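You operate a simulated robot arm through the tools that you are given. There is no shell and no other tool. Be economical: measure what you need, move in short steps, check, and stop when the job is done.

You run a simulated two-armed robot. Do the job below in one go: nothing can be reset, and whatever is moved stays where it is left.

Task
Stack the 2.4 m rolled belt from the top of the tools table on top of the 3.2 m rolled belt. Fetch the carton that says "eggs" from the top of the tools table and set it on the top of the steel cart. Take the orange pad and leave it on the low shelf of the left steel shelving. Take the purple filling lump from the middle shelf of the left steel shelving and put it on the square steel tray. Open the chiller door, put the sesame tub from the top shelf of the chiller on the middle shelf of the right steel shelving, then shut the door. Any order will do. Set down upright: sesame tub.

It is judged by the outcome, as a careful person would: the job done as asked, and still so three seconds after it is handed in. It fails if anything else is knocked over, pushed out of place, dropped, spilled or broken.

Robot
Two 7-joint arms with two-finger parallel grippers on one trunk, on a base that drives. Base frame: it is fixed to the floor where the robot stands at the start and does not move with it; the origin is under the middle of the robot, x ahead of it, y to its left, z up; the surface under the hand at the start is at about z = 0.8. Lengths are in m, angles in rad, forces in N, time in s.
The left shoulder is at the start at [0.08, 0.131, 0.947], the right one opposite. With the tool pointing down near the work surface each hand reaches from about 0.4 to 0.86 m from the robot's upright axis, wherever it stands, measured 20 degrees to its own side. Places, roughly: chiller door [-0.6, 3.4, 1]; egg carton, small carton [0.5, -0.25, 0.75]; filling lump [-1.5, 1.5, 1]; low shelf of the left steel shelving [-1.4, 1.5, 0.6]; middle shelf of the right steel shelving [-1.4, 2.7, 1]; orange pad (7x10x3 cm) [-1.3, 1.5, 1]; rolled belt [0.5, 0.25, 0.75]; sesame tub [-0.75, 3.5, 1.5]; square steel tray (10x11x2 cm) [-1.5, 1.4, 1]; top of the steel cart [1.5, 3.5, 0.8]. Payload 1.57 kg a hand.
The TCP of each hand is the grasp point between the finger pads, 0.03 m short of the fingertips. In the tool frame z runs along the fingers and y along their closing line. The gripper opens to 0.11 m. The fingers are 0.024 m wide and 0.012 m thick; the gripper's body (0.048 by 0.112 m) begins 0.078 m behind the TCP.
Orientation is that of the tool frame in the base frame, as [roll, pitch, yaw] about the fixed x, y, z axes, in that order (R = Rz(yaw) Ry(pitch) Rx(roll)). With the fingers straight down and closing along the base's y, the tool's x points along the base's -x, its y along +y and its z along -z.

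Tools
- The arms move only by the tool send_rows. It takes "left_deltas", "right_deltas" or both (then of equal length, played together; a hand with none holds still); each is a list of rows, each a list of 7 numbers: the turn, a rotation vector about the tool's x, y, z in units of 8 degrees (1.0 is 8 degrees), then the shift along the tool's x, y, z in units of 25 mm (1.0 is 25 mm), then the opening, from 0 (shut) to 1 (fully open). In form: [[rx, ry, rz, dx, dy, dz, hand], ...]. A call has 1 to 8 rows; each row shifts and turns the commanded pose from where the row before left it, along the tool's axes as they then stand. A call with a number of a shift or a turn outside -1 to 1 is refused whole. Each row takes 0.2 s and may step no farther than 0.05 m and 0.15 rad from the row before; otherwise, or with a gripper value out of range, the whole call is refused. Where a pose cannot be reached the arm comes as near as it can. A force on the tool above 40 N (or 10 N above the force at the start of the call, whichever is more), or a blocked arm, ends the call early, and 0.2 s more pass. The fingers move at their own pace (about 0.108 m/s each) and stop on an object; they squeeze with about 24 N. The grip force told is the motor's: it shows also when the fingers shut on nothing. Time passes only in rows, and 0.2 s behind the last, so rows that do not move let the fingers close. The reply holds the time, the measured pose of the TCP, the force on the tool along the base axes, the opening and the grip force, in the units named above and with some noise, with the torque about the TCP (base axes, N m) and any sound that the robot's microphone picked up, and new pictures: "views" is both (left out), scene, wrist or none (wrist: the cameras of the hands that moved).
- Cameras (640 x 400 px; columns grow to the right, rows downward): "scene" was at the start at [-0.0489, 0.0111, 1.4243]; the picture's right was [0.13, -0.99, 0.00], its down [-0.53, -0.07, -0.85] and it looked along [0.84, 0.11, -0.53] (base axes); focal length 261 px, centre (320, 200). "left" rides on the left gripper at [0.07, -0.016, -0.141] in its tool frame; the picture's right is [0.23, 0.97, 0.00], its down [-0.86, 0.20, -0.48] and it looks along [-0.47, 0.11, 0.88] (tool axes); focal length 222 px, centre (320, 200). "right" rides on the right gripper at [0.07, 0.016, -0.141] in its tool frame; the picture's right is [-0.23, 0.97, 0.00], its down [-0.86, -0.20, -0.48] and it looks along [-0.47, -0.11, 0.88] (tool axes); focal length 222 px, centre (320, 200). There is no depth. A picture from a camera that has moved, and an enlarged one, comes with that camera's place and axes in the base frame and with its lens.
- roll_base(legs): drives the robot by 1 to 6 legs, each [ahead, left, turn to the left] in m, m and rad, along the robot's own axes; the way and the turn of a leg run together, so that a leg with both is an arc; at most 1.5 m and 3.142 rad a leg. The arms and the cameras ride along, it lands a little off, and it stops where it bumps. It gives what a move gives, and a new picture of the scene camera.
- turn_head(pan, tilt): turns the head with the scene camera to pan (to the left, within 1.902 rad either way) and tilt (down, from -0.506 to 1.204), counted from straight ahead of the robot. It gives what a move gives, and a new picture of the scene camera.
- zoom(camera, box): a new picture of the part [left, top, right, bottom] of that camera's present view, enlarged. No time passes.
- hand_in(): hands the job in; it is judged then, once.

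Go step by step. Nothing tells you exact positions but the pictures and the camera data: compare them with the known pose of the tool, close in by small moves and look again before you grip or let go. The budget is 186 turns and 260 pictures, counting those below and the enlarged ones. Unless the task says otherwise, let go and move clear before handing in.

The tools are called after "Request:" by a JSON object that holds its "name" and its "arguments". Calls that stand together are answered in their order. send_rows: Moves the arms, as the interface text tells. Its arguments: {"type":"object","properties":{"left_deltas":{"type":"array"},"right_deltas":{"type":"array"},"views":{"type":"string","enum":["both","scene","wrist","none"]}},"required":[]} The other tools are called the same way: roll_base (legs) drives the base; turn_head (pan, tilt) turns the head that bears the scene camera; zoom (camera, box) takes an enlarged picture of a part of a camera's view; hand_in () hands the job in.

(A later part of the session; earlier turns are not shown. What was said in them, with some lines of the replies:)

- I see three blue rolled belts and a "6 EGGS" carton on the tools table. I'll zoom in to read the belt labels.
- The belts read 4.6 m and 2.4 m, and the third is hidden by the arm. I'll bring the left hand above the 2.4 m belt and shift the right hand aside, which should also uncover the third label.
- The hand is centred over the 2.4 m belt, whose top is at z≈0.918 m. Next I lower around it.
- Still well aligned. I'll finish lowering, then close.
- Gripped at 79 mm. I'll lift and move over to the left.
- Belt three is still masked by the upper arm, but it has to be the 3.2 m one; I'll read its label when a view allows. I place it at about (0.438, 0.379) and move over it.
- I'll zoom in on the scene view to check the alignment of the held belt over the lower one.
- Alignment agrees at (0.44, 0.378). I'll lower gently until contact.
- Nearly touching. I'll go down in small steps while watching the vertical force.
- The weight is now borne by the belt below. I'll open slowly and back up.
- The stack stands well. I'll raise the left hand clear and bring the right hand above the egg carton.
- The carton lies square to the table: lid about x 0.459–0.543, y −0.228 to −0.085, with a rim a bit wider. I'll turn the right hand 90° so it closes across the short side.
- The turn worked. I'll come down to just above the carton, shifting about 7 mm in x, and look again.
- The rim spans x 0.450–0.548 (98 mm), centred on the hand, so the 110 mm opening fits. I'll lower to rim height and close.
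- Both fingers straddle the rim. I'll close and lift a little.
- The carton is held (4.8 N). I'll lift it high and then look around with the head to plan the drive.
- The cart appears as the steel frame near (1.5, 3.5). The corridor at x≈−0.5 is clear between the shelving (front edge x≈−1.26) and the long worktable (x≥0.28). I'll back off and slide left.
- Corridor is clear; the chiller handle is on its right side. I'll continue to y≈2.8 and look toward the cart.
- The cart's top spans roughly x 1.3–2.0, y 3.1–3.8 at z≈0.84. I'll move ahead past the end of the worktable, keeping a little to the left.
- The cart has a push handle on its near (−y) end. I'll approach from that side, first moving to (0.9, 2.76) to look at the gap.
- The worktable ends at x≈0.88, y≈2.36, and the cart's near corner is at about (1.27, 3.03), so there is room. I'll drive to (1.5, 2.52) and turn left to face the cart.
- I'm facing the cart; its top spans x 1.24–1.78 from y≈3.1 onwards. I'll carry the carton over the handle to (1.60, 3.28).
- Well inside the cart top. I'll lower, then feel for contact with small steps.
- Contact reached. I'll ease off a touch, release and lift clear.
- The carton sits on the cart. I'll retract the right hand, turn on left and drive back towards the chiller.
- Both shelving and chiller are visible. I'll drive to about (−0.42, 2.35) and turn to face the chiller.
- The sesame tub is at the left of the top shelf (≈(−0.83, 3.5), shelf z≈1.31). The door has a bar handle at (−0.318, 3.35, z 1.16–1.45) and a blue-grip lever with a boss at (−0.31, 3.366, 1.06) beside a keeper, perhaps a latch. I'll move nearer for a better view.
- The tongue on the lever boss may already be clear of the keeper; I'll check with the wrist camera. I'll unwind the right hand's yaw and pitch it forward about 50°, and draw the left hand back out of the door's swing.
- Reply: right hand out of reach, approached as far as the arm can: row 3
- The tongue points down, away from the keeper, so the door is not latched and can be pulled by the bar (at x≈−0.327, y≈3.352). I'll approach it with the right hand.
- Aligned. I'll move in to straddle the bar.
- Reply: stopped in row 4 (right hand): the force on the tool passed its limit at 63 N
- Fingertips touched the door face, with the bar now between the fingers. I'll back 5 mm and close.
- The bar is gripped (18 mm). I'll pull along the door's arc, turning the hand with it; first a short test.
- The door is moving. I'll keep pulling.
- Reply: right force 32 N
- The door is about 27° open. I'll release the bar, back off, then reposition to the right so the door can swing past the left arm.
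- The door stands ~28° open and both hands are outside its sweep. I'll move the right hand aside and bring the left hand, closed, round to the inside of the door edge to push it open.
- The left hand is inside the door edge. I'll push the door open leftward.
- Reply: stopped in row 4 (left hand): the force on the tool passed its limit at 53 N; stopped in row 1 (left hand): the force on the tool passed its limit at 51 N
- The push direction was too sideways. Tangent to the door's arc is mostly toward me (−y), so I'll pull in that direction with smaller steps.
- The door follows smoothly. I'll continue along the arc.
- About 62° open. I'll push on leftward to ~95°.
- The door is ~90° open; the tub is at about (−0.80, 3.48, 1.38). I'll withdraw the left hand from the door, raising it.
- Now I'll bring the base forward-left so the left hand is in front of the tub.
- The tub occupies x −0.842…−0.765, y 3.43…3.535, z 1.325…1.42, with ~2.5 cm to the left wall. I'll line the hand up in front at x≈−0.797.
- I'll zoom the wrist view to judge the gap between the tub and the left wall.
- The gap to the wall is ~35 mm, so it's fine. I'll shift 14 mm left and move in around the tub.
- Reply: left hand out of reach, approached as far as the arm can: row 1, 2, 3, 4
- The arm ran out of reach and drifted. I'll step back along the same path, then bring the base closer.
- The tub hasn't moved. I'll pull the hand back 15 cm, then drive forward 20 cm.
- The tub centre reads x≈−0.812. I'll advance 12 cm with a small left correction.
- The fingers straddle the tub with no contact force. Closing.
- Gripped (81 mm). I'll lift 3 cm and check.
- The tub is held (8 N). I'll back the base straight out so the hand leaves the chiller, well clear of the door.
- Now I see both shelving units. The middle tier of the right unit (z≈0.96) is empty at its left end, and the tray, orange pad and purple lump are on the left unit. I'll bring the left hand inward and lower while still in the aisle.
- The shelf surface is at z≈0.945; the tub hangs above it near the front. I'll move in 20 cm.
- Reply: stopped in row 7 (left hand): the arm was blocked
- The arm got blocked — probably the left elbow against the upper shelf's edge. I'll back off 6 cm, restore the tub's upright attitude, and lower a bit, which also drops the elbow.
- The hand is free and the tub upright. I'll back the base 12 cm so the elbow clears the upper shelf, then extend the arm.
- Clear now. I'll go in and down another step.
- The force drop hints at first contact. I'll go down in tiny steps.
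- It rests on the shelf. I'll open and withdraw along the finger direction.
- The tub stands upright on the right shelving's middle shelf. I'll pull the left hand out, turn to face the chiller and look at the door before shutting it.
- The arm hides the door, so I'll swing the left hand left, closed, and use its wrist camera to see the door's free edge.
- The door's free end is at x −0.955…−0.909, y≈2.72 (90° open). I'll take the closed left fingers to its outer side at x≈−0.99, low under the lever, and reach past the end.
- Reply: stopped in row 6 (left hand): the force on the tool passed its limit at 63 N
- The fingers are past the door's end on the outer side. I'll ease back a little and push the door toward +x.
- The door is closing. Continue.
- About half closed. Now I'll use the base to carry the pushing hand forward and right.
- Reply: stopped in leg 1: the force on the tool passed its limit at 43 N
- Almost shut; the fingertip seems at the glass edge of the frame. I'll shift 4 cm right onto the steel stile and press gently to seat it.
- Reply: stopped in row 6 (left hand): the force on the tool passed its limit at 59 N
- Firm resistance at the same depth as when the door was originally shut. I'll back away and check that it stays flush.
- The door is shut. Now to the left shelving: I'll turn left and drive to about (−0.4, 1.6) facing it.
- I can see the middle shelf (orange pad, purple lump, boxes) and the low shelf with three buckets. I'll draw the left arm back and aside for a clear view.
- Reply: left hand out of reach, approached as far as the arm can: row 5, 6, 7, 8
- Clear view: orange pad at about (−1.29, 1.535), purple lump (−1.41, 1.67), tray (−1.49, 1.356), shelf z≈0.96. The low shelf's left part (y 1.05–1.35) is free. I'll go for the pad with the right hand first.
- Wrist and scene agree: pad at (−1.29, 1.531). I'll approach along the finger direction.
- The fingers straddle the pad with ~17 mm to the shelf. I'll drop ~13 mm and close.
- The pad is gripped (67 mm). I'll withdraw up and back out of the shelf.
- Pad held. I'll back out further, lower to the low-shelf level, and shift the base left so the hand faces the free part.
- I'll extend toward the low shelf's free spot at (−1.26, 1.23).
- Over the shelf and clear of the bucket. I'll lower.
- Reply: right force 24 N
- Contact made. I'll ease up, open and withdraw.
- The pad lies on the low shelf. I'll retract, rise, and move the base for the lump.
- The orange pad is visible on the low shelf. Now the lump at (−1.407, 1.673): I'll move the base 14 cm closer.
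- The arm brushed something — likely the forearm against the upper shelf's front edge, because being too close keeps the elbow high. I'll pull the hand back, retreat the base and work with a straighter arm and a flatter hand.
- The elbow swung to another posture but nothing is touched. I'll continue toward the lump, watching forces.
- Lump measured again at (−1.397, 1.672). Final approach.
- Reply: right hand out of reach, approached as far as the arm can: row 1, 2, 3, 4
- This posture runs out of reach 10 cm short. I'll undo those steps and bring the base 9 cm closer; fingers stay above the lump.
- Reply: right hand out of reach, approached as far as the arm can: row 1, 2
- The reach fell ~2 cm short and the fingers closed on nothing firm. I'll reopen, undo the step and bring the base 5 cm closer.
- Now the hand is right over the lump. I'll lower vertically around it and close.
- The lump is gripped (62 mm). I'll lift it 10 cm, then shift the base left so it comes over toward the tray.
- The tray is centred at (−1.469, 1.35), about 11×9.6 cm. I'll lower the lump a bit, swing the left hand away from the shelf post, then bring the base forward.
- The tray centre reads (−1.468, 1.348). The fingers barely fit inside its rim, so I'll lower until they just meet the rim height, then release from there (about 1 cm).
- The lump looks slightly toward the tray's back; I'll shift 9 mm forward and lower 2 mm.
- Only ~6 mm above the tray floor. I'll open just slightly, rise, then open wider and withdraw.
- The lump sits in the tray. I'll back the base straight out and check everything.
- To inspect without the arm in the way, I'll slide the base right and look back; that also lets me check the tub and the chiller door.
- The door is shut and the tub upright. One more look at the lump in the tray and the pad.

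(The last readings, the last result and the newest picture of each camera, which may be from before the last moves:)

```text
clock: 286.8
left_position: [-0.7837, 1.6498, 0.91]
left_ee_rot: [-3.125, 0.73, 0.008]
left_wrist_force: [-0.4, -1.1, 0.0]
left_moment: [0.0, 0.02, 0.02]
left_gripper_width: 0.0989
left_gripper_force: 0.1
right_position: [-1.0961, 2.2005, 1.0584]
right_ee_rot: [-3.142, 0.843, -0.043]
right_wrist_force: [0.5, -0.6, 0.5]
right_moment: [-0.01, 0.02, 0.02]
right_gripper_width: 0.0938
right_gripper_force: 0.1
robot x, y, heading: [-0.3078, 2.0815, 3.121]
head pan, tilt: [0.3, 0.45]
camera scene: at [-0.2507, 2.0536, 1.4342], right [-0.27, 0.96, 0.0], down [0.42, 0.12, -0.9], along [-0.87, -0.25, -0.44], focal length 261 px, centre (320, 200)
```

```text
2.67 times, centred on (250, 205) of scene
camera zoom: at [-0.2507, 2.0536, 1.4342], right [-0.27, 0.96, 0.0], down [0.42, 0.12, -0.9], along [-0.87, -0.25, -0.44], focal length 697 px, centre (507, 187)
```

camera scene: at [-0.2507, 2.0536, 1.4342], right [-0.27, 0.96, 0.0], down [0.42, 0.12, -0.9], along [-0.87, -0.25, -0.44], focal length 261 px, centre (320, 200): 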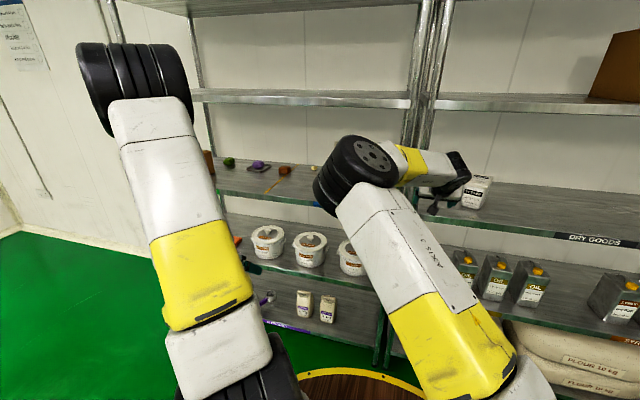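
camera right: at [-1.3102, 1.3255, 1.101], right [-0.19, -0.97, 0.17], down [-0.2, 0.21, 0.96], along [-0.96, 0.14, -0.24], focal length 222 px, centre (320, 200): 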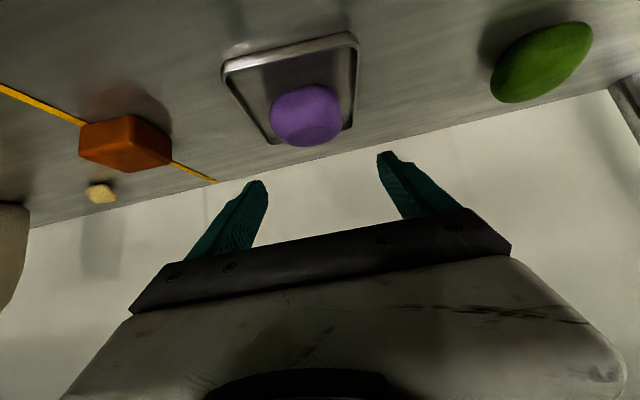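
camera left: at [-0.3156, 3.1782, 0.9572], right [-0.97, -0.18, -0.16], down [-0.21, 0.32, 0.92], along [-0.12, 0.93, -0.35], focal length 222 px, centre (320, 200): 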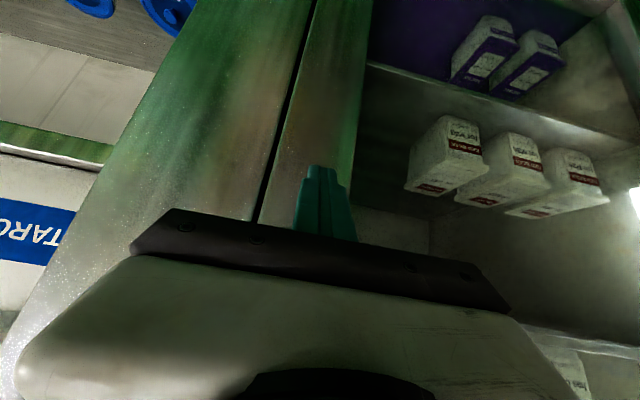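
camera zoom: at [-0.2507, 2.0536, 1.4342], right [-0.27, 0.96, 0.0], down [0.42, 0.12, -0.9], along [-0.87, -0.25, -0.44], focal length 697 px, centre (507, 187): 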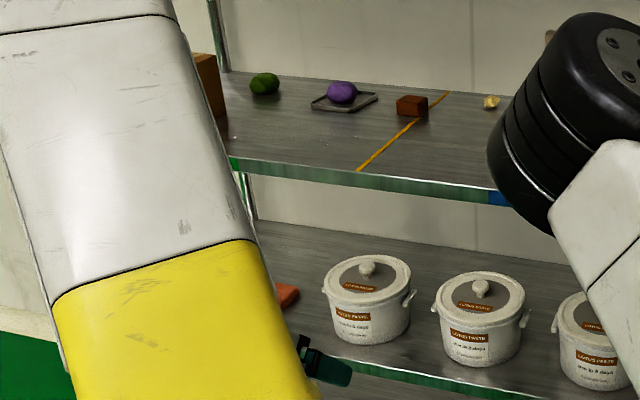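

The lump is on the tray. As a last check I'll slide back and turn the head toward the tools table to read the lower belt's label.

Request:
{"name": "roll_base", "arguments": {"legs": [[0, 1.1, 0]]}}

Request:
{"name": "turn_head", "arguments": {"pan": 1.9, "tilt": 0.35}}

```text
clock: 292.4
left_position: [-0.8073, 0.5549, 0.9087]
left_ee_rot: [-3.125, 0.732, 0.006]
left_wrist_force: [0.5, 0.0, -0.4]
left_moment: [0.02, 0.0, 0.02]
left_gripper_width: 0.099
left_gripper_force: 0.1
right_position: [-1.1185, 1.1038, 1.0581]
right_ee_rot: [-3.141, 0.843, -0.044]
right_wrist_force: [0.2, 0.0, -0.8]
right_moment: [0.02, 0.04, 0.01]
right_gripper_width: 0.0935
right_gripper_force: 0.0
robot x, y, heading: [-0.326, 0.9855, 3.122]
head pan, tilt: [0.3, 0.45]
camera scene: at [-0.2738, 0.958, 1.4342], right [-0.28, 0.96, 0.0], down [0.42, 0.12, -0.9], along [-0.87, -0.25, -0.44], focal length 261 px, centre (320, 200)
```

scene: 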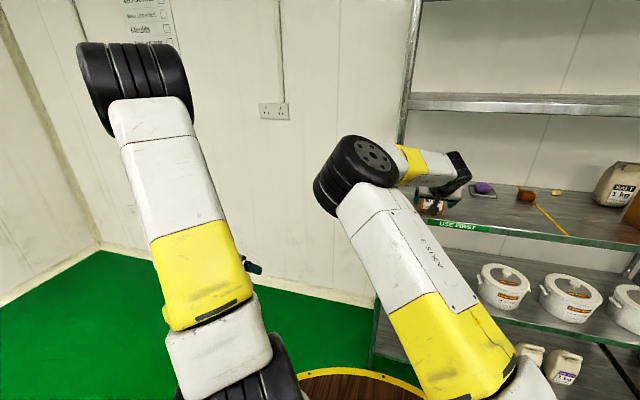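

```text
clock: 294.0
left_position: [-0.8065, 0.5559, 0.9092]
left_ee_rot: [-3.126, 0.731, 0.005]
left_wrist_force: [-0.2, -0.1, -0.6]
left_moment: [-0.01, 0.04, 0.02]
left_gripper_width: 0.0993
left_gripper_force: 0.1
right_position: [-1.1191, 1.1058, 1.0584]
right_ee_rot: [-3.141, 0.844, -0.043]
right_wrist_force: [0.5, 0.1, 0.5]
right_moment: [0.03, 0.01, 0.01]
right_gripper_width: 0.0935
right_gripper_force: 0.1
robot x, y, heading: [-0.3258, 0.9874, 3.117]
head pan, tilt: [1.901, 0.351]
camera scene: at [-0.1572, 0.8946, 1.4434], right [-0.95, -0.3, 0.0], down [-0.1, 0.33, -0.94], along [0.28, -0.9, -0.34], focal length 261 px, centre (320, 200)
```

scene: 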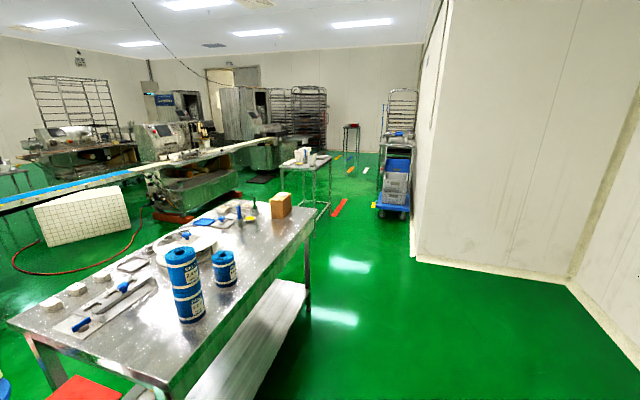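

Request:
{"name": "zoom", "arguments": {"camera": "scene", "box": [150, 235, 250, 330]}}

```text
4.21 times, centred on (200, 282) of scene
camera zoom: at [-0.1572, 0.8946, 1.4434], right [-0.95, -0.3, 0.0], down [-0.1, 0.33, -0.94], along [0.28, -0.9, -0.34], focal length 1100 px, centre (825, -147)
```

zoom: 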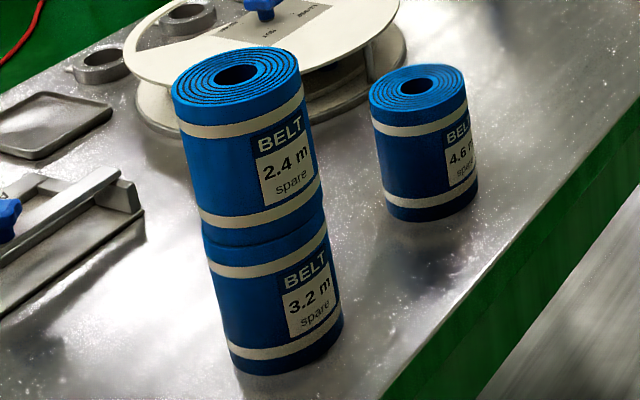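

The 2.4 m belt stands on the belt labelled 3.2 m, and every other item is in place with both hands clear, so I'm handing in.

Request:
{"name": "hand_in", "arguments": {}}

```text
The job is handed in.
```

All five parts of the job are done and handed in; I checked the belts, pad, lump, tub and chiller door by camera near the end, and saw the egg carton on the cart when I set it down.

- **Belts:** the 2.4 m belt stands on the 3.2 m belt. I read both labels.
- **Egg carton:** it is on top of the steel cart.
- **Orange pad:** it lies on the low shelf of the left steel shelving.
- **Purple lump:** it is on the square steel tray. The gripper could not go lower inside the tray's rim, so it dropped the last 6 mm or so.
- **Sesame tub:** it stands upright on the middle shelf of the right steel shelving, and the chiller door is shut.

The arms brushed the shelving's upper shelf twice while reaching in. I saw nothing knocked over or moved out of place.
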